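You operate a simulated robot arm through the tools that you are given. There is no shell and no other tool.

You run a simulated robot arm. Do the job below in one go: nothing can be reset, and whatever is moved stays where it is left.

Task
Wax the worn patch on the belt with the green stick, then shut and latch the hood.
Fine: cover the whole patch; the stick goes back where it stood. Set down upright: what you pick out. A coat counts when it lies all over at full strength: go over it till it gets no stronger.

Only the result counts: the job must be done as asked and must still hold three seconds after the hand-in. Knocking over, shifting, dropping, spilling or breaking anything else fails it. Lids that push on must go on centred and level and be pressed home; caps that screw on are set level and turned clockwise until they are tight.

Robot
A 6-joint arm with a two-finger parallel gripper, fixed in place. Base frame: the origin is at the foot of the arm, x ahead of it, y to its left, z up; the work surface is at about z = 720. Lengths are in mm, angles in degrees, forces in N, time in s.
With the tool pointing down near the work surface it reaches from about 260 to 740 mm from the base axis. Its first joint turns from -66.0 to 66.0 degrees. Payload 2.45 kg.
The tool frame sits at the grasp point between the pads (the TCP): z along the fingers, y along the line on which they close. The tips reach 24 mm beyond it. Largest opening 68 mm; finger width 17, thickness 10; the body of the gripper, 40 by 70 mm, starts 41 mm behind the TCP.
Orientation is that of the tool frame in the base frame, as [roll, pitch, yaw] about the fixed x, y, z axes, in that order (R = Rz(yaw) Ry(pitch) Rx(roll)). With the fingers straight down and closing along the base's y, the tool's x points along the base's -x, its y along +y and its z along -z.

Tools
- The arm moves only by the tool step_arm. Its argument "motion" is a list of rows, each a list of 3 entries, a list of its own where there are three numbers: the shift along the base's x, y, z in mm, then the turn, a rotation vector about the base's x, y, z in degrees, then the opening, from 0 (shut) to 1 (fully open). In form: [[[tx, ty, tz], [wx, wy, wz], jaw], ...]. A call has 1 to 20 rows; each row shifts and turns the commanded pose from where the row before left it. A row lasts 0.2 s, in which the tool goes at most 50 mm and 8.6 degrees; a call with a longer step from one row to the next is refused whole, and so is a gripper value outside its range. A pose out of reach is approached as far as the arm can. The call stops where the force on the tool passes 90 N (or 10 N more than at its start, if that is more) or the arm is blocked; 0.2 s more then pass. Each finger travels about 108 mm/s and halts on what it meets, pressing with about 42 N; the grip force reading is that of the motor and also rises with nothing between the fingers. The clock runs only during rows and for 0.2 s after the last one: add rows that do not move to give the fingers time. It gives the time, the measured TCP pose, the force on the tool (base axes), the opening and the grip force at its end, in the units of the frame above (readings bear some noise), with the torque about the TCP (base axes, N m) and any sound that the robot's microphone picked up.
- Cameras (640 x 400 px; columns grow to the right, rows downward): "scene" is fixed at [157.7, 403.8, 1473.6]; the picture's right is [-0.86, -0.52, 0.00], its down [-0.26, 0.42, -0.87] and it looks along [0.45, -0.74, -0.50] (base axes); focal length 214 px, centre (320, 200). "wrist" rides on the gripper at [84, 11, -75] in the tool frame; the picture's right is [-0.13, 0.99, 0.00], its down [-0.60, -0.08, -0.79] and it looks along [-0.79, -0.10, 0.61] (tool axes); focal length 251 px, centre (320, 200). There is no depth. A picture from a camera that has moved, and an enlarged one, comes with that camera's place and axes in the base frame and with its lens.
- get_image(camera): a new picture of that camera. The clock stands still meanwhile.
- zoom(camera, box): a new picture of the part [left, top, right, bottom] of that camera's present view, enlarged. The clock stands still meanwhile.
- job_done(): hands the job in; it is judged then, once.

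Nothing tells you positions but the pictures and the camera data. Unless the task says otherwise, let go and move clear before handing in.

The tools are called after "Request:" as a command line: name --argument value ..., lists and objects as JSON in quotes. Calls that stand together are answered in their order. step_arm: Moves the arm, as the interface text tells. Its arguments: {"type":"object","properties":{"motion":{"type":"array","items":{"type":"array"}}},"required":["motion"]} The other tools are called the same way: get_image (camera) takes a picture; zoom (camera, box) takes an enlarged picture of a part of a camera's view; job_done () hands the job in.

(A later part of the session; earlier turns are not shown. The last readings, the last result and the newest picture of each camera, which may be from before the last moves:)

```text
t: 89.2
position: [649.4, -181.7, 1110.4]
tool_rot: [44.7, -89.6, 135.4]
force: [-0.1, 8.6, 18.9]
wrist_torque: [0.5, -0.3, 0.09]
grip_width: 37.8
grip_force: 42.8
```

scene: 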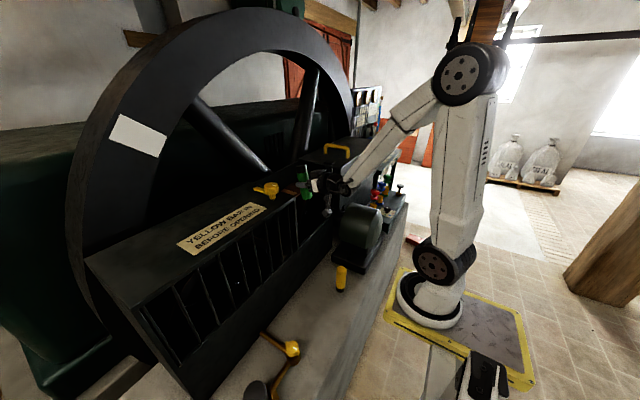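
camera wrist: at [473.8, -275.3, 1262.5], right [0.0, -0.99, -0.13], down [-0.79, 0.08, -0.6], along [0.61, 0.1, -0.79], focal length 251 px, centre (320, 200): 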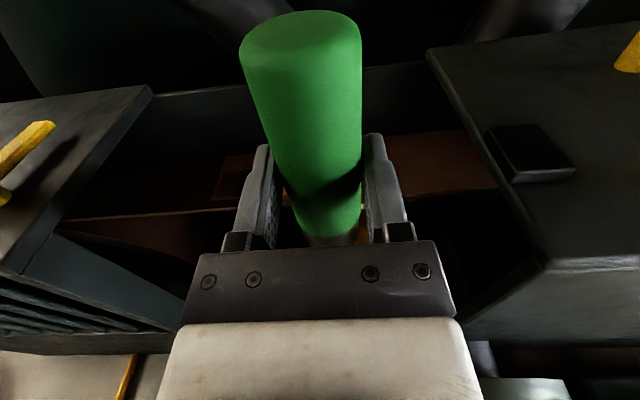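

Request:
step_arm --motion '[[[0, -10, 0], [0, 0, -2], 0.3], [[0, -10, 0], [0, 0, -2], 0.3], [[0, -10, 0], [0, 0, -2], 0.3], [[0, -10, 0], [0, 0, -2], 0.3], [[0, 10, 0], [0, 0, 2], 0.3], [[0, 10, 0], [0, 0, 2], 0.3], [[0, 10, 0], [0, 0, 2], 0.3], [[0, 10, 0], [0, 0, 2], 0.3], [[0, 10, 0], [0, 0, 0], 0.3], [[0, 10, 0], [0, 0, 0], 0.3], [[0, 10, 0], [0, 0, 0], 0.3], [[0, 10, 0], [0, 0, 0], 0.3], [[0, 8, 0], [0, 0, 0], 0.3], [[11, 0, 0], [0, 0, 0], 0.3], [[0, -10, 0], [0, 0, 0], 0.3], [[0, -10, 0], [0, 0, 0], 0.3], [[0, -10, 0], [0, 0, 0], 0.3], [[0, -10, 0], [0, 0, 0], 0.3], [[0, -8, 0], [0, 0, 0], 0.3]]'

Request:
step_arm --motion '[[[0, -10, 0], [0, 0, -2], 0.3], [[0, -10, 0], [0, 0, -2], 0.3], [[0, -10, 0], [0, 0, -2], 0.3], [[0, -10, 0], [0, 0, -2], 0.3], [[0, 10, 0], [0, 0, 2], 0.3], [[0, 10, 0], [0, 0, 2], 0.3], [[0, 10, 0], [0, 0, 2], 0.3], [[0, 10, 0], [0, 0, 2], 0.3], [[0, 10, 0], [0, 0, 0], 0.3], [[0, 10, 0], [0, 0, 0], 0.3], [[0, 10, 0], [0, 0, 0], 0.3], [[0, 10, 0], [0, 0, 0], 0.3], [[0, 8, 0], [0, 0, 0], 0.3], [[0, -10, 0], [0, 0, 0], 0.3], [[0, -10, 0], [0, 0, 0], 0.3], [[0, -10, 0], [0, 0, 0], 0.3], [[0, -10, 0], [0, 0, 0], 0.3], [[0, -8, 0], [0, 0, 0], 0.3]]'

Request:
zoom --camera "wrist" --box '[180, 100, 460, 275]'

```text
t: 93.2
position: [661.0, -181.7, 1109.7]
tool_rot: [32.4, -89.5, 147.8]
force: [-0.3, 8.9, 21.8]
wrist_torque: [0.46, -0.2, 0.11]
grip_width: 37.3
grip_force: 41.8
```

```text
t: 97.0
position: [662.3, -183.4, 1110.6]
tool_rot: [35.1, -89.6, 145.1]
force: [-0.2, 7.8, 20.5]
wrist_torque: [0.43, -0.16, 0.09]
grip_width: 37.8
grip_force: 42.1
```

```text
2.29 times, centred on (320, 188) of wrist
camera zoom: at [586.7, -194.1, 1193.0], right [0.0, -0.99, -0.13], down [-0.79, 0.07, -0.61], along [0.61, 0.1, -0.78], focal length 575 px, centre (320, 229)
```

zoom: 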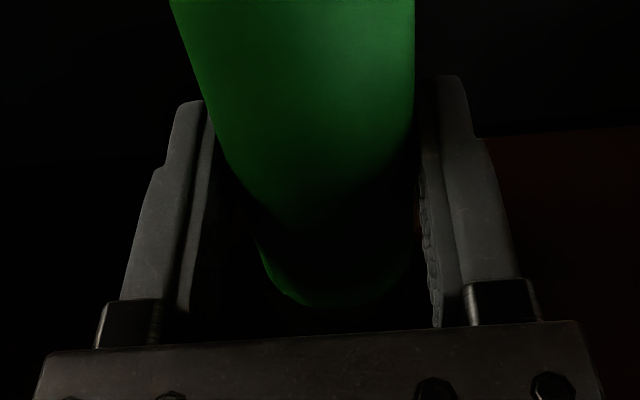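

Request:
step_arm --motion '[[[0, -10, 0], [0, 0, -2], 0.3], [[0, -10, 0], [0, 0, -2], 0.3], [[0, -10, 0], [0, 0, -2], 0.3], [[0, -10, 0], [0, 0, -2], 0.3], [[0, 10, 0], [0, 0, 2], 0.3], [[0, 10, 0], [0, 0, 2], 0.3], [[0, 10, 0], [0, 0, 2], 0.3], [[0, 10, 0], [0, 0, 2], 0.3], [[0, 10, 0], [0, 0, 0], 0.3], [[0, 10, 0], [0, 0, 0], 0.3], [[0, 10, 0], [0, 0, 0], 0.3], [[0, 10, 0], [0, 0, 0], 0.3], [[0, 8, 0], [0, 0, 0], 0.3], [[11, 0, 0], [0, 0, 0], 0.3], [[0, -10, 0], [0, 0, 0], 0.3], [[0, -10, 0], [0, 0, 0], 0.3], [[0, -10, 0], [0, 0, 0], 0.3], [[0, -10, 0], [0, 0, 0], 0.3], [[0, -8, 0], [0, 0, 0], 0.3]]'

Request:
step_arm --motion '[[[0, -10, 0], [0, 0, -2], 0.3], [[0, -10, 0], [0, 0, -2], 0.3], [[0, -10, 0], [0, 0, -2], 0.3], [[0, -10, 0], [0, 0, -2], 0.3], [[0, 10, 0], [0, 0, 2], 0.3], [[0, 10, 0], [0, 0, 2], 0.3], [[0, 10, 0], [0, 0, 2], 0.3], [[0, 10, 0], [0, 0, 2], 0.3], [[0, 10, 0], [0, 0, 0], 0.3], [[0, 10, 0], [0, 0, 0], 0.3], [[0, 10, 0], [0, 0, 0], 0.3], [[0, 10, 0], [0, 0, 0], 0.3], [[0, 8, 0], [0, 0, 0], 0.3], [[0, -10, 0], [0, 0, 0], 0.3], [[0, -10, 0], [0, 0, 0], 0.3], [[0, -10, 0], [0, 0, 0], 0.3], [[0, -10, 0], [0, 0, 0], 0.3], [[0, -8, 0], [0, 0, 0], 0.3]]'

Request:
get_image --camera "wrist"

```text
t: 101.0
position: [672.3, -183.1, 1110.6]
tool_rot: [81.1, -89.8, 98.9]
force: [-0.4, 4.5, 9.0]
wrist_torque: [0.22, -0.33, 0.14]
grip_width: 37.6
grip_force: 42.3
```

```text
t: 104.8
position: [673.0, -184.1, 1110.0]
tool_rot: [52.4, -89.7, 127.8]
force: [-0.4, 5.1, 12.2]
wrist_torque: [0.35, -0.12, 0.03]
grip_width: 37.5
grip_force: 42.1
```

```text
taken
camera wrist: at [597.8, -194.7, 1193.0], right [0.0, -0.99, -0.13], down [-0.79, 0.07, -0.61], along [0.61, 0.1, -0.79], focal length 251 px, centre (320, 200)
```

wrist: 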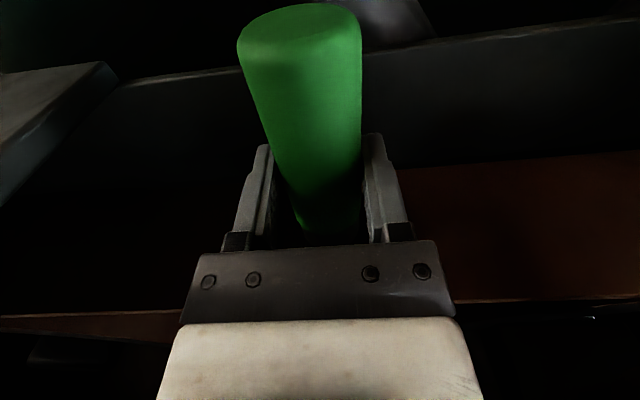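

The stick has slid up in the grip by about 2 mm; I'll lower slightly and continue with the far lanes, watching the x force near the back wall.

Request:
step_arm --motion '[[[0, -10, -1], [0, 0, -2], 0.3], [[0, -10, 0], [0, 0, -2], 0.3], [[0, -10, 0], [0, 0, -2], 0.3], [[0, -10, 0], [0, 0, -2], 0.3], [[0, 10, 0], [0, 0, 2], 0.3], [[0, 10, 0], [0, 0, 2], 0.3], [[0, 10, 0], [0, 0, 2], 0.3], [[0, 10, 0], [0, 0, 2], 0.3], [[0, 10, 0], [0, 0, 0], 0.3], [[0, 10, 0], [0, 0, 0], 0.3], [[0, 10, 0], [0, 0, 0], 0.3], [[0, 10, 0], [0, 0, 0], 0.3], [[0, 8, 0], [0, 0, 0], 0.3], [[11, 0, 0], [0, 0, 0], 0.3], [[0, -10, 0], [0, 0, 0], 0.3], [[0, -10, 0], [0, 0, 0], 0.3], [[0, -10, 0], [0, 0, 0], 0.3], [[0, -10, 0], [0, 0, 0], 0.3], [[0, -8, 0], [0, 0, 0], 0.3]]'

Request:
step_arm --motion '[[[0, -10, 0], [0, 0, -2], 0.3], [[0, -10, 0], [0, 0, -2], 0.3], [[0, -10, 0], [0, 0, -2], 0.3], [[0, -10, 0], [0, 0, -2], 0.3], [[0, 10, 0], [0, 0, 2], 0.3], [[0, 10, 0], [0, 0, 2], 0.3], [[0, 10, 0], [0, 0, 2], 0.3], [[0, 10, 0], [0, 0, 2], 0.3], [[0, 10, 0], [0, 0, 0], 0.3], [[0, 10, 0], [0, 0, 0], 0.3], [[0, 10, 0], [0, 0, 0], 0.3], [[0, 10, 0], [0, 0, 0], 0.3], [[0, 8, 0], [0, 0, 0], 0.3], [[0, -10, 0], [0, 0, 0], 0.3], [[0, -10, 0], [0, 0, 0], 0.3], [[0, -10, 0], [0, 0, 0], 0.3], [[0, -10, 0], [0, 0, 0], 0.3], [[0, -8, 0], [0, 0, 0], 0.3]]'

Request:
get_image --camera "wrist"

Request:
zoom --camera "scene" --box '[240, 150, 320, 200]'

```text
t: 108.8
position: [682.7, -181.2, 1109.7]
tool_rot: [48.5, -89.7, 131.6]
force: [-0.2, 7.6, 16.9]
wrist_torque: [0.41, -0.21, 0.09]
grip_width: 37.4
grip_force: 41.7
```

```text
t: 112.6
position: [684.4, -182.5, 1108.4]
tool_rot: [60.1, -89.8, 120.0]
force: [-1.3, 8.1, 16.1]
wrist_torque: [0.37, -0.24, 0.12]
grip_width: 37.6
grip_force: 41.6
```

```text
taken
camera wrist: at [609.1, -193.8, 1192.5], right [0.0, -0.99, -0.13], down [-0.79, 0.07, -0.61], along [0.61, 0.1, -0.79], focal length 251 px, centre (320, 200)
```

wrist: 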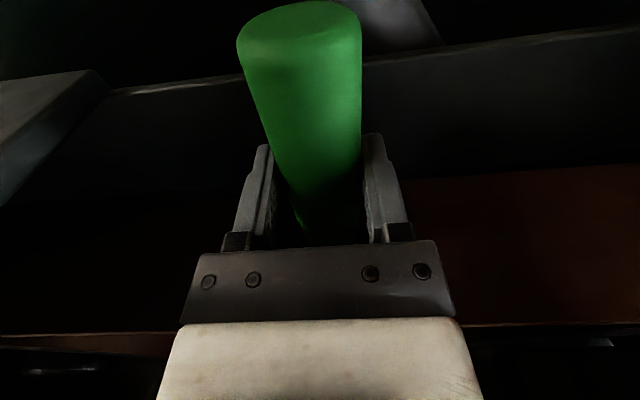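

```text
8.00 times, centred on (280, 175) of scene
camera zoom: at [157.3, 404.1, 1473.6], right [-0.86, -0.52, 0.0], down [-0.26, 0.42, -0.87], along [0.45, -0.74, -0.5], focal length 1716 px, centre (640, 400)
```

zoom: 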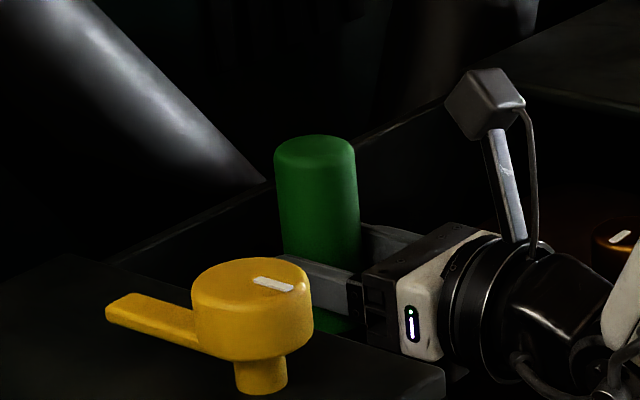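

Request:
step_arm --motion '[[[4, -8, 0], [0, 0, 0], 0.3], [[4, -8, 0], [0, 0, -2], 0.3], [[0, 0, 0], [0, 0, 0], 0.3]]'

```text
t: 113.4
position: [691.0, -198.7, 1110.8]
tool_rot: [44.2, -89.7, 134.0]
force: [-4.8, 7.6, 19.1]
wrist_torque: [0.3, 0.02, 0.09]
grip_width: 37.4
grip_force: 42.1
```

Request:
step_arm --motion '[[[1, -8, 0], [0, 0, -2], 0.3], [[0, -8, 0], [0, 0, -2], 0.3], [[0, -8, 0], [0, 0, -2], 0.3], [[0, 10, 0], [0, 0, 2], 0.3], [[0, 10, 0], [0, 0, 2], 0.3], [[0, 10, 0], [0, 0, 2], 0.3], [[0, 10, 0], [0, 0, 2], 0.3], [[0, 10, 0], [0, 0, 0], 0.3], [[0, 10, 0], [0, 0, 0], 0.3], [[0, 10, 0], [0, 0, 0], 0.3], [[0, 10, 0], [0, 0, 0], 0.3], [[0, 9, 0], [0, 0, 0], 0.3], [[0, -10, 0], [0, 0, 0], 0.3], [[0, -10, 0], [0, 0, 0], 0.3], [[0, -10, 0], [0, 0, 0], 0.3], [[0, -10, 0], [0, 0, 0], 0.3], [[0, -10, 0], [0, 0, 0], 0.3]]'

Request:
step_arm --motion '[[[0, -10, 0], [0, 0, -2], 0.3], [[0, -10, 0], [0, 0, -2], 0.3], [[0, -10, 0], [0, 0, -2], 0.3], [[0, -9, 0], [0, 0, -2], 0.3], [[0, 10, 0], [0, 0, 2], 0.3], [[0, 10, 0], [0, 0, 2], 0.3], [[0, 10, 0], [0, 0, 2], 0.3], [[0, 10, 0], [0, 0, 2], 0.3], [[0, 10, 0], [0, 0, 0], 0.3], [[0, 10, 0], [0, 0, 0], 0.3], [[0, 10, 0], [0, 0, 0], 0.3], [[0, 10, 0], [0, 0, 0], 0.3], [[0, 9, 0], [0, 0, 0], 0.3], [[0, -10, 0], [0, 0, 0], 0.3], [[0, -10, 0], [0, 0, 0], 0.3], [[0, -10, 0], [0, 0, 0], 0.3], [[0, -10, 0], [0, 0, 0], 0.3], [[0, -10, 0], [0, 0, 0], 0.3]]'

```text
t: 117.0
position: [692.9, -183.6, 1109.5]
tool_rot: [57.6, -89.7, 122.7]
force: [-1.1, 7.2, 16.3]
wrist_torque: [0.4, -0.16, 0.1]
grip_width: 37.3
grip_force: 42.0
```

```text
t: 120.8
position: [693.5, -185.0, 1108.8]
tool_rot: [81.6, -89.8, 98.5]
force: [-1.0, 6.7, 12.6]
wrist_torque: [0.32, -0.24, 0.12]
grip_width: 37.5
grip_force: 42.0
```

Lifting off to inspect the coat.

Request:
step_arm --motion '[[[0, 0, 20], [0, 0, 0], 0.3], [[-10, 0, 30], [0, 0, 0], 0.3], [[-40, 0, 20], [0, 0, 0], 0.3], [[-45, -10, 5], [0, 0, 0], 0.3], [[-45, -20, 0], [0, 0, 0], 0.3], [[-10, -40, 0], [0, 0, 0], 0.3], [[0, -40, 10], [0, 0, 0], 0.3], [[0, 0, 0], [0, 0, 0], 0.3]]'

Request:
zoom --camera "scene" --box '[270, 175, 318, 205]'

Request:
get_image --camera "wrist"

Request:
zoom --camera "wrist" --box '[120, 110, 260, 200]'

```text
t: 122.6
position: [542.1, -295.3, 1193.1]
tool_rot: [87.9, -89.8, 92.1]
force: [0.0, -0.5, -1.3]
wrist_torque: [-0.02, 0.04, 0.04]
grip_width: 37.3
grip_force: 41.9
```

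```text
13.33 times, centred on (294, 190) of scene
camera zoom: at [157.7, 403.8, 1473.6], right [-0.86, -0.52, 0.0], down [-0.26, 0.42, -0.87], along [0.45, -0.74, -0.5], focal length 2860 px, centre (667, 333)
```

zoom: 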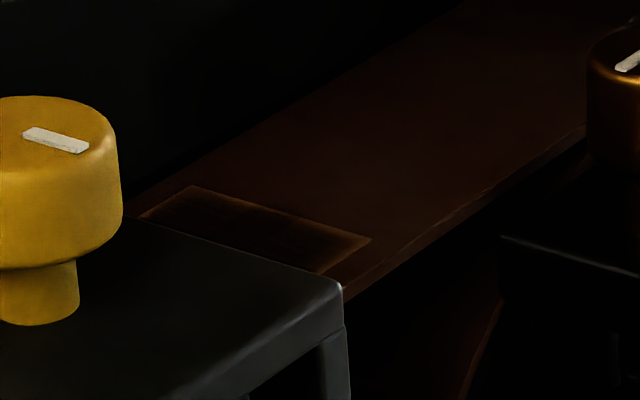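

```text
taken
camera wrist: at [467.6, -305.4, 1276.4], right [0.0, -0.99, -0.13], down [-0.79, 0.08, -0.6], along [0.61, 0.1, -0.79], focal length 251 px, centre (320, 200)
```

wrist: 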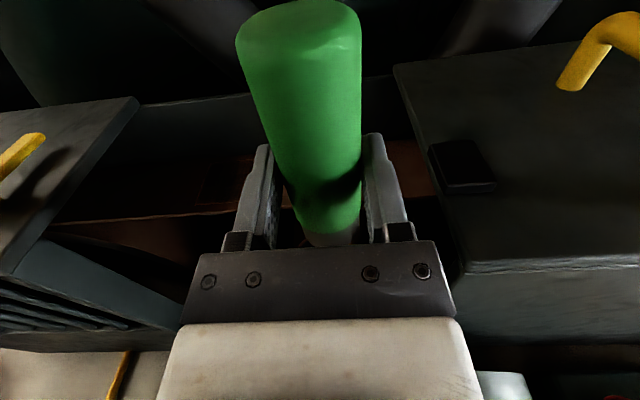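

```text
4.44 times, centred on (190, 155) of wrist
camera zoom: at [467.6, -305.4, 1276.4], right [0.0, -0.99, -0.13], down [-0.79, 0.08, -0.6], along [0.61, 0.1, -0.79], focal length 1118 px, centre (898, 400)
```

zoom: 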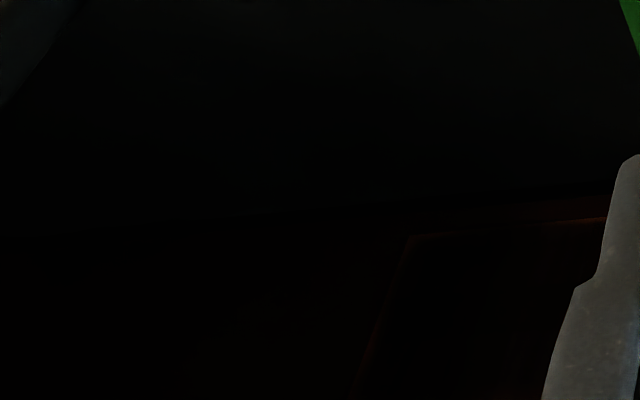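

Request:
zoom --camera "scene" --box '[278, 186, 300, 198]'

Request:
zoom --camera "wrist" --box '[190, 140, 270, 220]'

```text
16.00 times, centred on (289, 192) of scene
camera zoom: at [157.7, 403.8, 1473.6], right [-0.86, -0.52, 0.0], down [-0.26, 0.42, -0.87], along [0.45, -0.74, -0.5], focal length 3432 px, centre (816, 328)
```

zoom: 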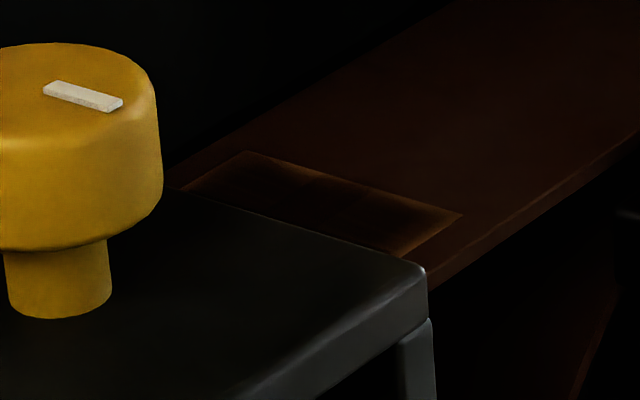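

```text
5.00 times, centred on (230, 180) of wrist
camera zoom: at [467.6, -305.4, 1276.4], right [0.0, -0.99, -0.13], down [-0.79, 0.08, -0.6], along [0.61, 0.1, -0.79], focal length 1257 px, centre (770, 300)
```

zoom: 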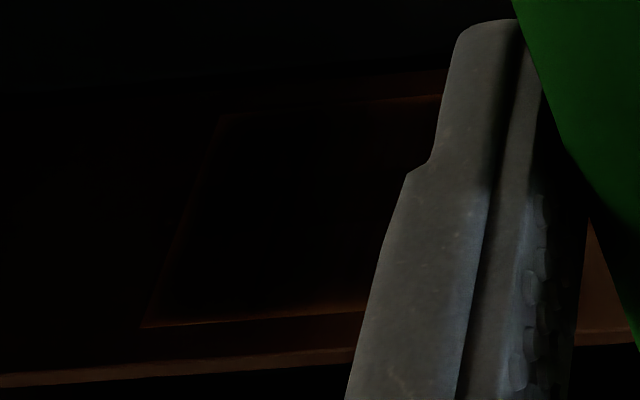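

The body of the patch is dark now, but a lighter rim remains on all edges. I'll go round the perimeter with the pad centred just inside each edge, starting with the −y edge.

Request:
step_arm --motion '[[[0, 40, 0], [0, 0, 0], 0.3], [[0, 37, 0], [0, 0, -4], 0.3], [[46, 0, 0], [0, 0, -4], 0.3], [[46, -3, -30], [0, 0, 0], 0.3], [[0, 0, -40], [0, 0, 0], 0.3], [[0, 0, -12], [0, 0, 0], 0.3], [[0, 0, -4], [0, 0, 0], 0.3], [[0, 0, 0], [0, 0, 0], 0.3]]'

```text
refused: row 4 steps farther than a row can; nothing moved
```

Request:
step_arm --motion '[[[0, 40, 0], [0, 0, 0], 0.3], [[0, 37, 0], [0, 0, -4], 0.3], [[46, 0, 0], [0, 0, -4], 0.3], [[46, -3, 0], [0, 0, 0], 0.3], [[0, 0, -35], [0, 0, 0], 0.3], [[0, 0, -35], [0, 0, 0], 0.3], [[0, 0, -12], [0, 0, 0], 0.3], [[0, 0, -4], [0, 0, 0], 0.3], [[0, 0, 0], [0, 0, 0], 0.3]]'

```text
t: 124.6
position: [635.4, -220.6, 1109.4]
tool_rot: [40.8, -89.6, 131.4]
force: [-0.5, 2.3, 8.1]
wrist_torque: [0.21, 0.04, 0.05]
grip_width: 37.5
grip_force: 42.0
```

Request:
step_arm --motion '[[[8, 0, -1], [0, 0, 0], 0.3], [[8, 0, 0], [0, 0, 0], 0.3], [[8, 0, 0], [0, 0, 0], 0.3], [[8, 0, 0], [0, 0, 0], 0.3], [[8, 0, 0], [0, 0, 0], 0.3], [[8, 0, 0], [0, 0, 0], 0.3], [[8, 0, 0], [0, 0, 0], 0.3], [[6, 0, 0], [0, 0, 0], 0.3], [[-8, 0, 0], [0, 0, 0], 0.3], [[-8, 0, 0], [0, 0, 0], 0.3], [[-8, 0, 0], [0, 0, 0], 0.3], [[-8, 0, 0], [0, 0, 0], 0.3], [[-8, 0, 0], [0, 0, 0], 0.3], [[-8, 0, 0], [0, 0, 0], 0.3], [[-8, 0, 0], [0, 0, 0], 0.3], [[-6, 0, 0], [0, 0, 0], 0.3]]'

Request:
step_arm --motion '[[[8, 0, 0], [0, 0, 0], 0.3], [[8, 0, 0], [0, 0, 0], 0.3], [[8, 0, 0], [0, 0, 0], 0.3], [[8, 0, 0], [0, 0, 0], 0.3], [[8, 0, 0], [0, 0, 0], 0.3], [[8, 0, 0], [0, 0, 0], 0.3], [[8, 0, 0], [0, 0, 0], 0.3], [[6, 0, 0], [0, 0, 0], 0.3], [[-8, 0, 0], [0, 0, 0], 0.3], [[-8, 0, 0], [0, 0, 0], 0.3], [[-8, 0, 0], [0, 0, 0], 0.3], [[-8, 0, 0], [0, 0, 0], 0.3], [[-8, 0, 0], [0, 0, 0], 0.3], [[-8, 0, 0], [0, 0, 0], 0.3], [[-8, 0, 0], [0, 0, 0], 0.3], [[-6, 0, 0], [0, 0, 0], 0.3]]'

Request:
step_arm --motion '[[[8, 0, 0], [0, 0, 0], 0.3], [[8, 0, 0], [0, 0, 0], 0.3], [[8, 0, 0], [0, 0, 0], 0.3], [[8, 0, 0], [0, 0, 0], 0.3], [[8, 0, 0], [0, 0, 0], 0.3], [[8, 0, 0], [0, 0, 0], 0.3], [[8, 0, 0], [0, 0, 0], 0.3], [[6, 0, 0], [0, 0, 0], 0.3], [[-8, 0, 0], [0, 0, 0], 0.3], [[-8, 0, 0], [0, 0, 0], 0.3], [[-8, 0, 0], [0, 0, 0], 0.3], [[-8, 0, 0], [0, 0, 0], 0.3], [[-8, 0, 0], [0, 0, 0], 0.3], [[-8, 0, 0], [0, 0, 0], 0.3], [[-8, 0, 0], [0, 0, 0], 0.3], [[-6, 0, 0], [0, 0, 0], 0.3]]'

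Request:
zoom --camera "scene" --box '[270, 175, 318, 205]'

```text
t: 128.0
position: [635.2, -220.0, 1108.2]
tool_rot: [33.6, -89.5, 138.4]
force: [8.9, 0.3, 19.2]
wrist_torque: [0.06, -0.54, -0.05]
grip_width: 37.6
grip_force: 42.3
```

```text
t: 131.4
position: [634.4, -220.6, 1108.1]
tool_rot: [38.1, -89.5, 134.0]
force: [9.2, 0.7, 18.1]
wrist_torque: [0.03, -0.66, -0.07]
grip_width: 37.2
grip_force: 42.5
```

```text
t: 134.8
position: [635.7, -220.3, 1108.3]
tool_rot: [35.1, -89.5, 137.1]
force: [9.3, 0.7, 19.4]
wrist_torque: [0.07, -0.55, -0.04]
grip_width: 37.5
grip_force: 42.0
```

```text
13.33 times, centred on (294, 190) of scene
camera zoom: at [157.6, 403.9, 1473.6], right [-0.86, -0.52, 0.0], down [-0.26, 0.42, -0.87], along [0.45, -0.74, -0.5], focal length 2860 px, centre (667, 333)
```

zoom: 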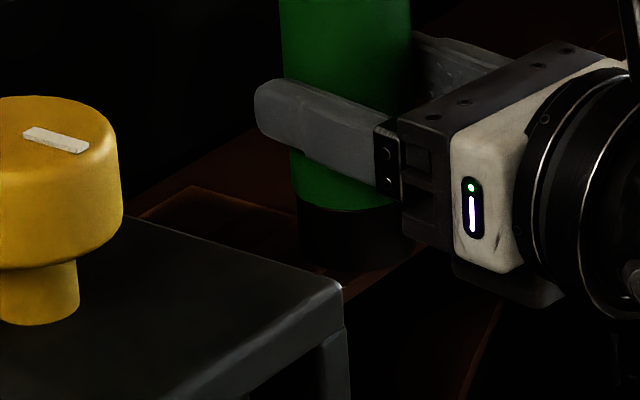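

−y edge done three times round. Now the near edge (x≈635), sweeping in y.

Request:
step_arm --motion '[[[0, 10, 0], [0, 0, 2], 0.3], [[0, 10, 0], [0, 0, 2], 0.3], [[0, 10, 0], [0, 0, 2], 0.3], [[0, 10, 0], [0, 0, 2], 0.3], [[0, 10, 0], [0, 0, 0], 0.3], [[0, 10, 0], [0, 0, 0], 0.3], [[0, 10, 0], [0, 0, 0], 0.3], [[0, 10, 0], [0, 0, 0], 0.3], [[0, 12, 0], [0, 0, 0], 0.3], [[0, -12, 0], [0, 0, 0], 0.3], [[0, -10, 0], [0, 0, 0], 0.3], [[0, -10, 0], [0, 0, 0], 0.3], [[0, -10, 0], [0, 0, 0], 0.3], [[0, -10, 0], [0, 0, 0], 0.3], [[0, -10, 0], [0, 0, -2], 0.3], [[0, -10, 0], [0, 0, -2], 0.3], [[0, -10, 0], [0, 0, -2], 0.3], [[0, -10, 0], [0, 0, -2], 0.3]]'

Request:
step_arm --motion '[[[0, 10, 0], [0, 0, 2], 0.3], [[0, 10, 0], [0, 0, 2], 0.3], [[0, 10, 0], [0, 0, 2], 0.3], [[0, 10, 0], [0, 0, 2], 0.3], [[0, 10, 0], [0, 0, 0], 0.3], [[0, 10, 0], [0, 0, 0], 0.3], [[0, 10, 0], [0, 0, 0], 0.3], [[0, 10, 0], [0, 0, 0], 0.3], [[0, 12, 0], [0, 0, 0], 0.3], [[0, -12, 0], [0, 0, 0], 0.3], [[0, -10, 0], [0, 0, 0], 0.3], [[0, -10, 0], [0, 0, 0], 0.3], [[0, -10, 0], [0, 0, 0], 0.3], [[0, -10, 0], [0, 0, 0], 0.3], [[0, -10, 0], [0, 0, -2], 0.3], [[0, -10, 0], [0, 0, -2], 0.3], [[0, -10, 0], [0, 0, -2], 0.3], [[0, -10, 0], [0, 0, -2], 0.3]]'

Request:
step_arm --motion '[[[0, 10, 0], [0, 0, 2], 0.3], [[0, 10, 0], [0, 0, 2], 0.3], [[0, 10, 0], [0, 0, 2], 0.3], [[0, 10, 0], [0, 0, 2], 0.3], [[0, 10, 0], [0, 0, 0], 0.3], [[0, 10, 0], [0, 0, 0], 0.3], [[0, 10, 0], [0, 0, 0], 0.3], [[0, 10, 0], [0, 0, 0], 0.3], [[0, 12, 0], [0, 0, 0], 0.3], [[0, 0, 0], [0, 0, 0], 0.3]]'

```text
t: 138.6
position: [632.2, -218.8, 1108.1]
tool_rot: [40.3, -89.5, 131.8]
force: [0.2, 9.1, 19.5]
wrist_torque: [0.32, -0.22, 0.18]
grip_width: 37.8
grip_force: 42.0
```

```text
t: 142.4
position: [634.8, -220.6, 1106.9]
tool_rot: [46.2, -89.6, 125.9]
force: [-1.6, 8.6, 17.8]
wrist_torque: [0.27, -0.2, 0.14]
grip_width: 37.7
grip_force: 41.9
```

```text
t: 144.6
position: [635.1, -128.4, 1109.0]
tool_rot: [54.1, -89.7, 126.0]
force: [2.0, -7.6, 15.0]
wrist_torque: [-0.12, -0.36, -0.15]
grip_width: 37.5
grip_force: 42.7
```

Now the +y edge (y≈−128), sweeping in x.

Request:
step_arm --motion '[[[8, 0, -0.5], [0, 0, 1], 0.3], [[8, 0, 0], [0, 0, 1], 0.3], [[8, 0, 0], [0, 0, 1], 0.3], [[8, 0, 0], [0, 0, 0], 0.3], [[8, 0, 0], [0, 0, 0], 0.3], [[8, 0, 0], [0, 0, 0], 0.3], [[8, 0, 0], [0, 0, 0], 0.3], [[6, 0, 0], [0, 0, 0], 0.3], [[-8, 0, 0], [0, 0, 0], 0.3], [[-8, 0, 0], [0, 0, 0], 0.3], [[-8, 0, 0], [0, 0, 0], 0.3], [[-8, 0, 0], [0, 0, 0], 0.3], [[-8, 0, 0], [0, 0, 0], 0.3], [[-8, 0, 0], [0, 0, 0], 0.3], [[-8, 0, 0], [0, 0, 0], 0.3], [[-6, 0, 0], [0, 0, 0], 0.3]]'

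Request:
step_arm --motion '[[[8, 0, 0], [0, 0, 0], 0.3], [[8, 0, 0], [0, 0, 0], 0.3], [[8, 0, 0], [0, 0, 0], 0.3], [[8, 0, 0], [0, 0, 0], 0.3], [[8, 0, 0], [0, 0, 0], 0.3], [[8, 0, 0], [0, 0, 0], 0.3], [[8, 0, 0], [0, 0, 0], 0.3], [[6, 0, 0], [0, 0, 0], 0.3], [[-8, 0, 0], [0, 0, 0], 0.3], [[-8, 0, 0], [0, 0, 0], 0.3], [[-8, 0, 0], [0, 0, 0], 0.3], [[-8, 0, 0], [0, 0, 0], 0.3], [[-8, 0, 0], [0, 0, 0], 0.3], [[-8, 0, 0], [0, 0, 0], 0.3], [[-8, 0, 0], [0, 0, 0], 0.3], [[-6, 0, 0], [0, 0, 0], 0.3]]'

Request:
step_arm --motion '[[[8, 0, 0], [0, 0, 0], 0.3], [[8, 0, 0], [0, 0, 0], 0.3], [[8, 0, 0], [0, 0, 0], 0.3], [[8, 0, 0], [0, 0, 0], 0.3], [[8, 0, 0], [0, 0, 0], 0.3], [[8, 0, 0], [0, 0, 0], 0.3], [[8, 0, 0], [0, 0, 0], 0.3], [[4, 0, 0], [0, 0, 0], 0.3], [[2, 0, 0], [0, 0, 0], 0.3], [[0, 0, 0], [0, 0, 0], 0.3]]'

```text
t: 148.0
position: [635.4, -126.9, 1107.2]
tool_rot: [52.4, -89.7, 130.8]
force: [7.3, 0.1, 14.4]
wrist_torque: [0.09, -0.6, -0.05]
grip_width: 37.4
grip_force: 41.8
```

```text
t: 151.4
position: [635.0, -128.6, 1106.9]
tool_rot: [40.3, -89.6, 142.9]
force: [8.3, 1.7, 18.4]
wrist_torque: [0.27, -0.59, -0.09]
grip_width: 37.7
grip_force: 42.5
```

```text
t: 153.6
position: [696.4, -127.7, 1107.1]
tool_rot: [52.5, -89.7, 130.6]
force: [-7.9, -0.4, 17.2]
wrist_torque: [0.07, -0.04, 0.04]
grip_width: 37.4
grip_force: 42.9
```

Far edge now, sweeping in y at x≈697.

Request:
step_arm --motion '[[[0, -12, 0], [0, 0, -1], 0.3], [[0, -10, 0], [0, 0, -1], 0.3], [[0, -10, 0], [0, 0, -1], 0.3], [[0, -10, 0], [0, 0, 0], 0.3], [[0, -10, 0], [0, 0, 0], 0.3], [[0, -10, 0], [0, 0, -2], 0.3], [[0, -10, 0], [0, 0, -2], 0.3], [[0, -10, 0], [0, 0, -2], 0.3], [[0, -10, 0], [0, 0, -2], 0.3], [[0, 10, 0], [0, 0, 2], 0.3], [[0, 10, 0], [0, 0, 2], 0.3], [[0, 10, 0], [0, 0, 2], 0.3], [[0, 10, 0], [0, 0, 2], 0.3], [[0, 10, 0], [0, 0, 0], 0.3], [[0, 10, 0], [0, 0, 0], 0.3], [[0, 10, 0], [0, 0, 0], 0.3], [[0, 10, 0], [0, 0, 0], 0.3], [[0, 12, 0], [0, 0, 0], 0.3]]'

Request:
step_arm --motion '[[[0, -12, -0.5], [0, 0, 0], 0.3], [[0, -10, 0], [0, 0, 0], 0.3], [[0, -10, 0], [0, 0, 0], 0.3], [[0, -10, 0], [0, 0, 0], 0.3], [[0, -10, 0], [0, 0, 0], 0.3], [[0, -10, 0], [0, 0, -2], 0.3], [[0, -10, 0], [0, 0, -2], 0.3], [[0, -10, 0], [0, 0, -2], 0.3], [[0, -10, 0], [0, 0, -2], 0.3], [[0, 10, 0], [0, 0, 2], 0.3], [[0, 10, 0], [0, 0, 2], 0.3], [[0, 10, 0], [0, 0, 2], 0.3], [[0, 10, 0], [0, 0, 2], 0.3], [[0, 10, 0], [0, 0, 0], 0.3], [[0, 10, 0], [0, 0, 0], 0.3], [[0, 10, 0], [0, 0, 0], 0.3], [[0, 10, 0], [0, 0, 0], 0.3], [[0, 12, 0], [0, 0, 0], 0.3]]'

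Request:
step_arm --motion '[[[0, -12, 0], [0, 0, 0], 0.3], [[0, -10, 0], [0, 0, 0], 0.3], [[0, -10, 0], [0, 0, 0], 0.3], [[0, -10, 0], [0, 0, 0], 0.3], [[0, -10, 0], [0, 0, 0], 0.3], [[0, -10, 0], [0, 0, -2], 0.3], [[0, -10, 0], [0, 0, -2], 0.3], [[0, -10, 0], [0, 0, -2], 0.3], [[0, -10, 0], [0, 0, -2], 0.3], [[0, 0, 0], [0, 0, 0], 0.3]]'

```text
t: 157.4
position: [697.2, -128.0, 1106.6]
tool_rot: [50.3, -89.7, 129.8]
force: [0.8, -6.1, 15.8]
wrist_torque: [-0.14, -0.25, -0.1]
grip_width: 37.6
grip_force: 41.5
```

```text
t: 161.2
position: [697.7, -128.0, 1106.2]
tool_rot: [37.0, -89.7, 143.0]
force: [1.0, -8.1, 20.0]
wrist_torque: [-0.15, -0.24, -0.06]
grip_width: 37.5
grip_force: 42.2
```

```text
t: 163.4
position: [696.9, -219.3, 1106.1]
tool_rot: [43.1, -89.7, 129.0]
force: [-0.6, 8.2, 17.8]
wrist_torque: [0.31, -0.2, 0.09]
grip_width: 37.5
grip_force: 41.9
```

Lifting off for another inspection.

Request:
step_arm --motion '[[[0, 0, 20], [0, 0, 0], 0.3], [[-10, 0, 30], [0, 0, 0], 0.3], [[-40, 0, 20], [0, 0, 4], 0.3], [[-45, 0, 10], [0, 0, 4], 0.3], [[-45, -15, 0], [0, 0, 0], 0.3], [[-10, -40, 0], [0, 0, 0], 0.3], [[0, 0, 0], [0, 0, 0], 0.3]]'

Request:
zoom --camera "scene" --box '[278, 186, 300, 198]'

Request:
zoom --camera "wrist" --box '[180, 130, 270, 220]'

Request:
get_image --camera "wrist"

```text
t: 165.0
position: [547.6, -276.5, 1185.3]
tool_rot: [82.4, -89.8, 97.7]
force: [-0.1, 0.0, -1.4]
wrist_torque: [-0.03, 0.02, -0.01]
grip_width: 37.2
grip_force: 43.0
```

```text
16.00 times, centred on (289, 192) of scene
camera zoom: at [157.7, 403.8, 1473.6], right [-0.86, -0.52, 0.0], down [-0.26, 0.42, -0.87], along [0.45, -0.74, -0.5], focal length 3432 px, centre (816, 328)
```

zoom: 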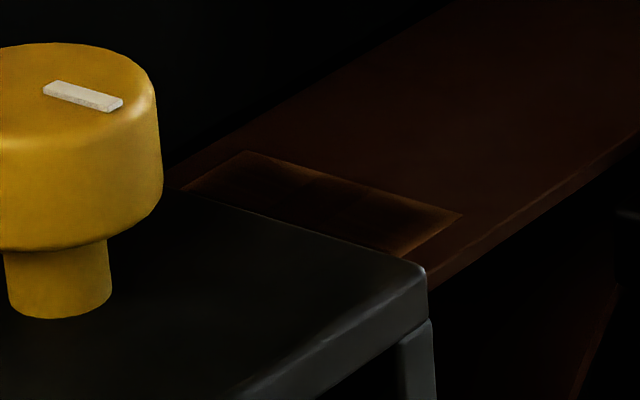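

```text
4.44 times, centred on (225, 175) of wrist
camera zoom: at [472.5, -287.1, 1269.0], right [0.0, -0.99, -0.13], down [-0.79, 0.08, -0.6], along [0.61, 0.1, -0.79], focal length 1118 px, centre (742, 311)
```

zoom: 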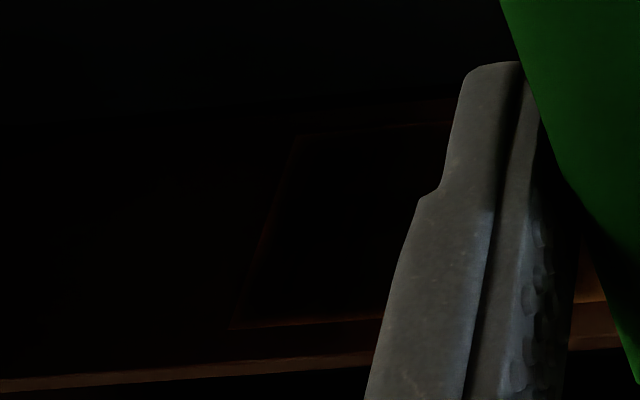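

```text
taken
camera wrist: at [472.5, -287.1, 1269.0], right [0.0, -0.99, -0.13], down [-0.79, 0.08, -0.6], along [0.61, 0.1, -0.79], focal length 251 px, centre (320, 200)
```

wrist: 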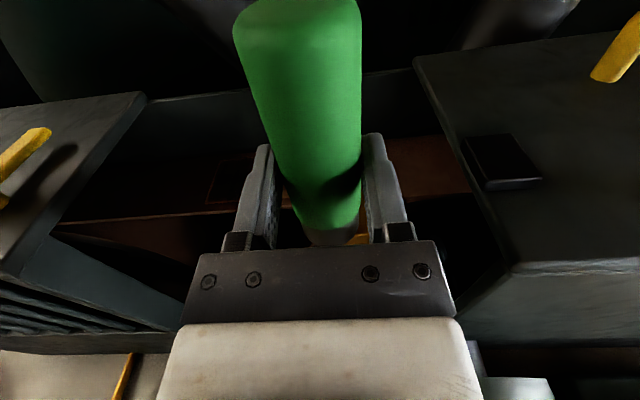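

A lighter rim still shows along the −y edge. I'll raise and shift for an unobstructed view of the whole patch.

Request:
step_arm --motion '[[[0, 0, 40], [0, 0, 0], 0.3], [[0, -30, 10], [0, 0, 0], 0.3], [[0, -40, 0], [0, 0, 0], 0.3], [[0, 0, 0], [0, 0, 0], 0.3]]'

Request:
get_image --camera "wrist"

Request:
zoom --camera "wrist" --box '[150, 130, 250, 190]'

```text
t: 166.0
position: [551.1, -345.1, 1235.5]
tool_rot: [85.7, -89.8, 94.4]
force: [0.1, -0.2, -1.8]
wrist_torque: [0.02, 0.01, -0.01]
grip_width: 37.7
grip_force: 41.8
```

```text
taken
camera wrist: at [476.1, -356.0, 1318.9], right [0.0, -0.99, -0.13], down [-0.79, 0.08, -0.6], along [0.61, 0.1, -0.79], focal length 251 px, centre (320, 200)
```

wrist: 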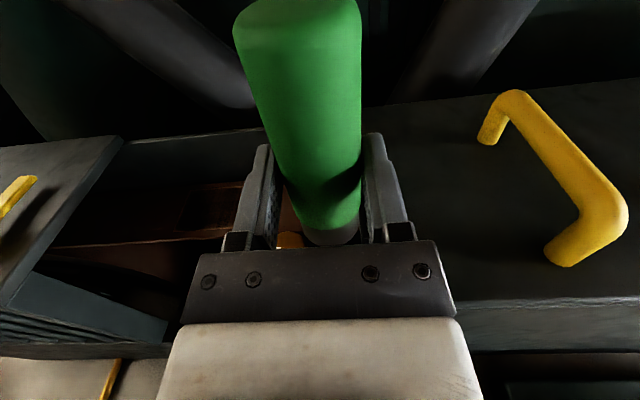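

```text
6.40 times, centred on (200, 160) of wrist
camera zoom: at [476.1, -356.0, 1318.9], right [0.0, -0.99, -0.13], down [-0.79, 0.08, -0.6], along [0.61, 0.1, -0.79], focal length 1609 px, centre (1088, 456)
```

zoom: 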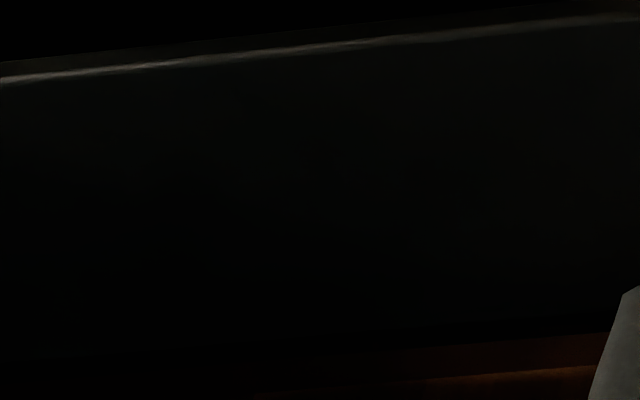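

Request:
zoom --camera "wrist" --box '[170, 170, 260, 250]'

Request:
zoom --camera "scene" --box '[274, 183, 304, 201]'

```text
5.00 times, centred on (215, 210) of wrist
camera zoom: at [476.1, -356.0, 1318.9], right [0.0, -0.99, -0.13], down [-0.79, 0.08, -0.6], along [0.61, 0.1, -0.79], focal length 1257 px, centre (845, 150)
```

zoom: 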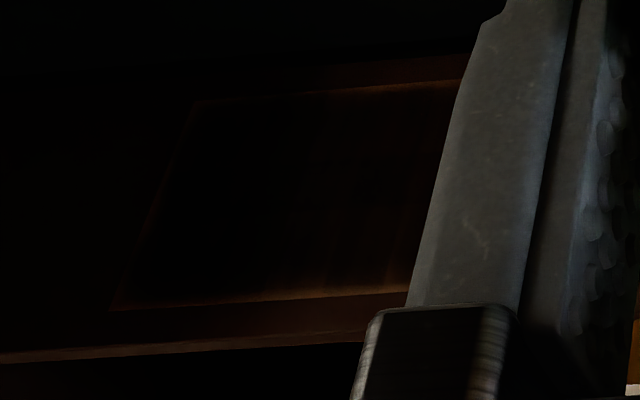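

```text
16.00 times, centred on (289, 192) of scene
camera zoom: at [157.7, 403.8, 1473.6], right [-0.86, -0.52, 0.0], down [-0.26, 0.42, -0.87], along [0.45, -0.74, -0.5], focal length 3432 px, centre (816, 328)
```

zoom: 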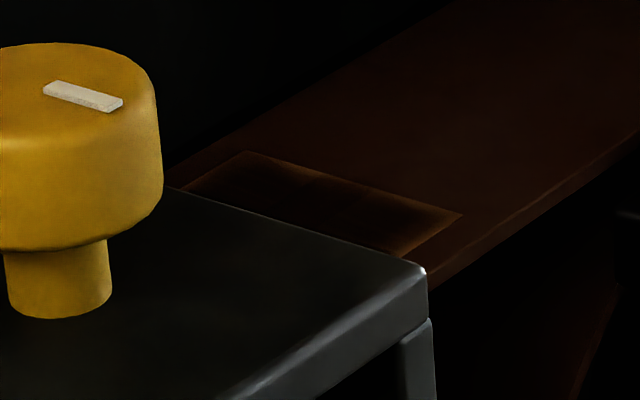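

The rim now looks thin and even. To make sure it's saturated I'll run another perimeter set, a little further out on each side, and compare.

Request:
step_arm --motion '[[[0, 43, 0], [0, 0, 0], 0.3], [[0, 43, 0], [0, 0, -3], 0.3], [[0, 43, 0], [0, 0, -3], 0.3], [[46, 0, 0], [0, 0, -3], 0.3], [[46, 0, 0], [0, 0, 0], 0.3], [[0, 0, -40], [0, 0, 0], 0.3], [[0, 0, -40], [0, 0, 0], 0.3], [[0, 0, -35], [0, 0, 0], 0.3], [[0, 0, -12], [0, 0, 0], 0.3], [[0, 0, -4], [0, 0, 0], 0.3], [[0, 0, 0], [0, 0, 0], 0.3]]'

```text
t: 168.4
position: [639.0, -214.8, 1105.2]
tool_rot: [30.8, -89.5, 140.2]
force: [-1.7, 4.4, 14.3]
wrist_torque: [0.36, 0.09, 0.04]
grip_width: 37.7
grip_force: 41.9
```

Request:
step_arm --motion '[[[0, -6, 0], [0, 0, 0], 0.3], [[0, -6, 0], [0, 0, 0], 0.3], [[10, 0, 0], [0, 0, 0], 0.3], [[10, 0, 0], [0, 0, 0], 0.3], [[10, 0, 0], [0, 0, 0], 0.3], [[10, 0, 0], [0, 0, 0], 0.3], [[10, 0, 0], [0, 0, 0], 0.3], [[10, 0, 0], [0, 0, 0], 0.3], [[-10, 0, 0], [0, 0, 0], 0.3], [[-10, 0, 0], [0, 0, 0], 0.3], [[-10, 0, 0], [0, 0, 0], 0.3], [[-10, 0, 0], [0, 0, 0], 0.3], [[-10, 0, 0], [0, 0, 0], 0.3], [[-10, 0, 0], [0, 0, 0], 0.3]]'

Request:
step_arm --motion '[[[10, 0, -0.5], [0, 0, 0], 0.3], [[10, 0, 0], [0, 0, 0], 0.3], [[10, 0, 0], [0, 0, 0], 0.3], [[10, 0, 0], [0, 0, 0], 0.3], [[10, 0, 0], [0, 0, 0], 0.3], [[10, 0, 0], [0, 0, 0], 0.3], [[-10, 0, 0], [0, 0, 0], 0.3], [[-10, 0, 0], [0, 0, 0], 0.3], [[-10, 0, 0], [0, 0, 0], 0.3], [[-10, 0, 0], [0, 0, 0], 0.3], [[-10, 0, 0], [0, 0, 0], 0.3], [[-10, 0, 0], [0, 0, 0], 0.3], [[0, 6, 0], [0, 0, 0], 0.3], [[-9, 0, 0], [0, 0, 0], 0.3], [[0, 0, 0], [0, 0, 0], 0.3]]'

Request:
get_image --camera "wrist"

```text
t: 171.4
position: [640.2, -227.3, 1106.3]
tool_rot: [35.8, -89.5, 135.4]
force: [8.8, -1.7, 19.7]
wrist_torque: [0.06, -0.59, -0.05]
grip_width: 37.4
grip_force: 41.7
```

```text
t: 174.6
position: [629.9, -221.1, 1106.4]
tool_rot: [42.7, -89.5, 128.4]
force: [7.9, 1.3, 16.1]
wrist_torque: [0.13, -0.65, 0.0]
grip_width: 37.7
grip_force: 42.0
```

```text
taken
camera wrist: at [555.0, -220.9, 1188.5], right [-0.15, -0.98, -0.12], down [-0.77, 0.2, -0.61], along [0.62, 0.0, -0.78], focal length 251 px, centre (320, 200)
```

wrist: 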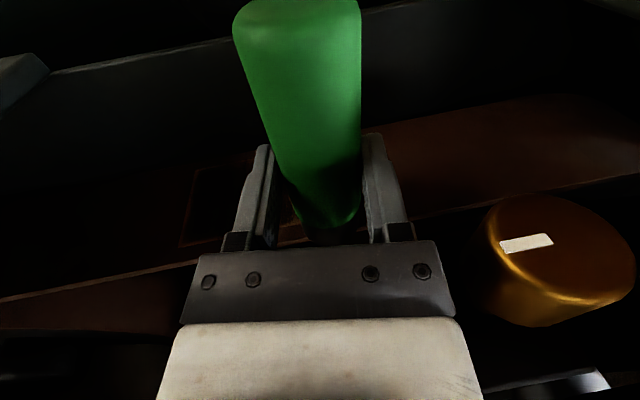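

Request:
step_arm --motion '[[[0, 10, 0], [0, 0, 2], 0.3], [[0, 10, 0], [0, 0, 2], 0.3], [[0, 10, 0], [0, 0, 2], 0.3], [[0, 10, 0], [0, 0, 3], 0.3], [[0, 10, 0], [0, 0, 0], 0.3], [[0, 10, 0], [0, 0, 0], 0.3], [[0, 10, 0], [0, 0, 1], 0.3], [[0, 10, 0], [0, 0, 1], 0.3], [[0, 10, 0], [0, 0, 1], 0.3], [[0, 8, 0], [0, 0, 1], 0.3], [[0, -10, 0], [0, 0, 0], 0.3], [[0, -10, 0], [0, 0, 0], 0.3], [[0, -10, 0], [0, 0, 0], 0.3], [[0, -10, 0], [0, 0, -2], 0.3], [[0, -10, 0], [0, 0, -2], 0.3], [[0, -10, 0], [0, 0, -2], 0.3], [[0, -10, 0], [0, 0, -2], 0.3], [[0, -10, 0], [0, 0, -2], 0.3], [[0, -10, 0], [0, 0, -2], 0.3], [[0, -8, 0], [0, 0, -1], 0.3]]'

Request:
step_arm --motion '[[[3, 10, 0], [0, 0, 2], 0.3], [[0, 10, 0], [0, 0, 2], 0.3], [[0, 10, 0], [0, 0, 2], 0.3], [[0, 10, 0], [0, 0, 3], 0.3], [[0, 10, 0], [0, 0, 0], 0.3], [[0, 10, 0], [0, 0, 0], 0.3], [[0, 10, 0], [0, 0, 1], 0.3], [[0, 10, 0], [0, 0, 1], 0.3], [[0, 10, 0], [0, 0, 1], 0.3], [[0, 9, 0], [0, 0, 1], 0.3], [[10, 0, 0], [0, 0, 0], 0.3], [[10, 0, 0], [0, 0, 0], 0.3], [[10, 0, 0], [0, 0, 0], 0.3], [[10, 0, 0], [0, 0, 0], 0.3], [[10, 0, 0], [0, 0, 0], 0.3], [[10, 0, 0], [0, 0, 0], 0.3], [[6, 0, 0], [0, 0, 0], 0.3]]'

```text
t: 178.8
position: [630.4, -223.9, 1104.8]
tool_rot: [37.8, -89.7, 133.3]
force: [-1.4, 9.2, 20.8]
wrist_torque: [0.32, -0.14, 0.11]
grip_width: 37.3
grip_force: 41.9
```

```text
t: 182.4
position: [697.5, -122.6, 1105.5]
tool_rot: [39.7, -89.7, 144.4]
force: [-10.6, -0.5, 19.6]
wrist_torque: [0.1, 0.08, 0.04]
grip_width: 37.5
grip_force: 41.4
```

Request:
step_arm --motion '[[[-10, 0, 0], [0, 0, 0], 0.3], [[-10, 0, 0], [0, 0, 0], 0.3], [[-10, 0, 0], [0, 0, 0], 0.3], [[-10, 0, 0], [0, 0, 0], 0.3], [[-10, 0, 0], [0, 0, 0], 0.3], [[-10, 0, 0], [0, 0, 0], 0.3], [[10, 0, 0], [0, 0, 0], 0.3], [[10, 0, 0], [0, 0, 0], 0.3], [[10, 0, 0], [0, 0, 0], 0.3], [[10, 0, 0], [0, 0, 0], 0.3], [[10, 0, 0], [0, 0, 0], 0.3], [[10, 0, 0], [0, 0, 0], 0.3], [[2, 0, 0], [0, 0, 0], 0.3]]'

Request:
step_arm --motion '[[[0, -10, 0], [0, 0, 0], 0.3], [[0, -10, 0], [0, 0, -1], 0.3], [[0, -10, 0], [0, 0, -1], 0.3], [[0, -10, 0], [0, 0, -2], 0.3], [[0, -10, 0], [0, 0, -2], 0.3], [[0, -10, 0], [0, 0, -2], 0.3], [[0, -10, 0], [0, 0, -2], 0.3], [[0, -10, 0], [0, 0, -2], 0.3], [[0, -10, 0], [0, 0, 0], 0.3], [[0, -10, 0], [0, 0, 0], 0.3], [[0, 10, 0], [0, 0, 0], 0.3], [[0, 10, 0], [0, 0, 2], 0.3], [[0, 10, 0], [0, 0, 2], 0.3], [[0, 10, 0], [0, 0, 2], 0.3], [[0, 10, 0], [0, 0, 2], 0.3], [[0, 10, 0], [0, 0, 2], 0.3], [[0, 10, 0], [0, 0, 1], 0.3], [[0, 10, 0], [0, 0, 1], 0.3], [[0, 10, 0], [0, 0, 0], 0.3], [[0, 10, 0], [0, 0, 0], 0.3]]'

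Request:
step_arm --motion '[[[-12, 0, 0], [0, 0, 0], 0.3], [[0, -10, 0], [0, 0, -1], 0.3], [[0, -10, 0], [0, 0, -1], 0.3], [[0, -10, 0], [0, 0, -2], 0.3], [[0, -10, 0], [0, 0, -2], 0.3], [[0, -10, 0], [0, 0, -2], 0.3], [[0, -10, 0], [0, 0, -2], 0.3], [[0, -10, 0], [0, 0, -2], 0.3], [[0, -10, 0], [0, 0, 0], 0.3], [[0, -12, 0], [0, 0, 0], 0.3], [[-12, 0, 0], [0, 0, 0], 0.3], [[0, 12, 0], [0, 0, 2], 0.3], [[0, 10, 0], [0, 0, 2], 0.3], [[0, 10, 0], [0, 0, 2], 0.3], [[0, 10, 0], [0, 0, 2], 0.3], [[0, 10, 0], [0, 0, 2], 0.3], [[0, 10, 0], [0, 0, 1], 0.3], [[0, 10, 0], [0, 0, 1], 0.3], [[0, 10, 0], [0, 0, 0], 0.3], [[0, 10, 0], [0, 0, 0], 0.3]]'

Request:
step_arm --motion '[[[-12, 0, 0], [0, 0, 0], 0.3], [[0, -10, 0], [0, 0, -1], 0.3], [[0, -10, 0], [0, 0, -1], 0.3], [[0, -10, 0], [0, 0, -2], 0.3], [[0, -10, 0], [0, 0, -2], 0.3], [[0, -10, 0], [0, 0, -2], 0.3], [[0, -10, 0], [0, 0, -2], 0.3], [[0, -10, 0], [0, 0, -2], 0.3], [[0, -10, 0], [0, 0, 0], 0.3], [[0, -12, 0], [0, 0, 0], 0.3], [[-12, 0, 0], [0, 0, 0], 0.3], [[0, 12, 0], [0, 0, 2], 0.3], [[0, 10, 0], [0, 0, 2], 0.3], [[0, 10, 0], [0, 0, 2], 0.3], [[0, 10, 0], [0, 0, 2], 0.3], [[0, 10, 0], [0, 0, 2], 0.3], [[0, 10, 0], [0, 0, 1], 0.3], [[0, 10, 0], [0, 0, 1], 0.3], [[0, 10, 0], [0, 0, 0], 0.3], [[0, 10, 0], [0, 0, 0], 0.3]]'

```text
t: 185.2
position: [699.6, -122.8, 1105.5]
tool_rot: [48.9, -89.7, 135.3]
force: [-8.6, -1.8, 17.7]
wrist_torque: [0.01, 0.04, 0.02]
grip_width: 37.4
grip_force: 42.1
```

```text
t: 189.4
position: [700.6, -123.2, 1104.8]
tool_rot: [45.3, -89.6, 138.8]
force: [0.2, -7.8, 16.8]
wrist_torque: [-0.15, -0.27, -0.13]
grip_width: 37.6
grip_force: 42.5
```

```text
t: 193.6
position: [677.0, -122.9, 1105.5]
tool_rot: [77.6, -89.8, 106.5]
force: [0.0, -4.3, 8.6]
wrist_torque: [-0.05, -0.18, -0.06]
grip_width: 37.5
grip_force: 42.8
```

```text
t: 197.8
position: [652.3, -123.5, 1105.6]
tool_rot: [46.4, -89.7, 137.6]
force: [0.8, -8.6, 19.1]
wrist_torque: [-0.11, -0.19, -0.08]
grip_width: 37.3
grip_force: 41.7
```

Second full set done; lifting off at the same vantage to compare with before.

Request:
step_arm --motion '[[[0, -20, 25], [0, 0, 0], 0.3], [[-10, -30, 30], [0, 0, 0], 0.3], [[-40, 0, 25], [0, 0, -4], 0.3], [[-45, 0, 0], [0, 0, 0], 0.3], [[0, -40, 0], [0, 0, 0], 0.3], [[0, -40, 0], [0, 0, 0], 0.3], [[0, -30, 0], [0, 0, 0], 0.3], [[0, 0, 0], [0, 0, 0], 0.3]]'

Request:
zoom --camera "scene" --box '[278, 186, 300, 198]'

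Request:
zoom --camera "wrist" --box '[180, 130, 270, 220]'

```text
t: 199.6
position: [556.6, -282.5, 1182.8]
tool_rot: [81.2, -89.7, 98.8]
force: [0.5, 0.4, -1.0]
wrist_torque: [-0.03, 0.02, -0.02]
grip_width: 37.7
grip_force: 41.9
```

```text
16.00 times, centred on (289, 192) of scene
camera zoom: at [157.7, 403.8, 1473.6], right [-0.86, -0.52, 0.0], down [-0.26, 0.42, -0.87], along [0.45, -0.74, -0.5], focal length 3432 px, centre (816, 328)
```

zoom: 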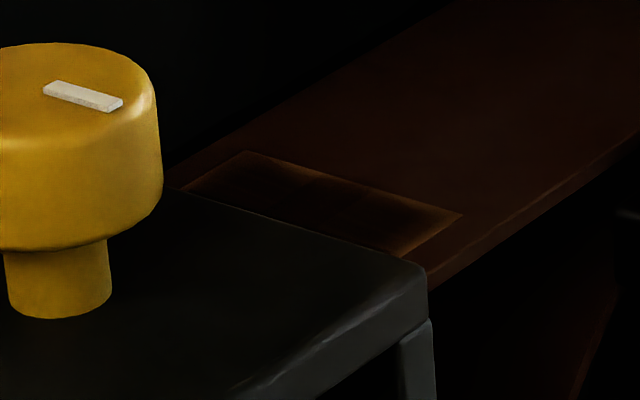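

```text
4.44 times, centred on (225, 175) of wrist
camera zoom: at [482.7, -294.6, 1265.6], right [0.0, -0.99, -0.13], down [-0.79, 0.08, -0.6], along [0.61, 0.1, -0.79], focal length 1118 px, centre (742, 311)
```

zoom: 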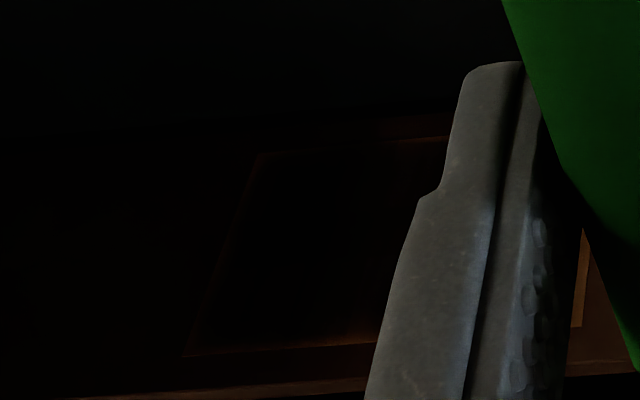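

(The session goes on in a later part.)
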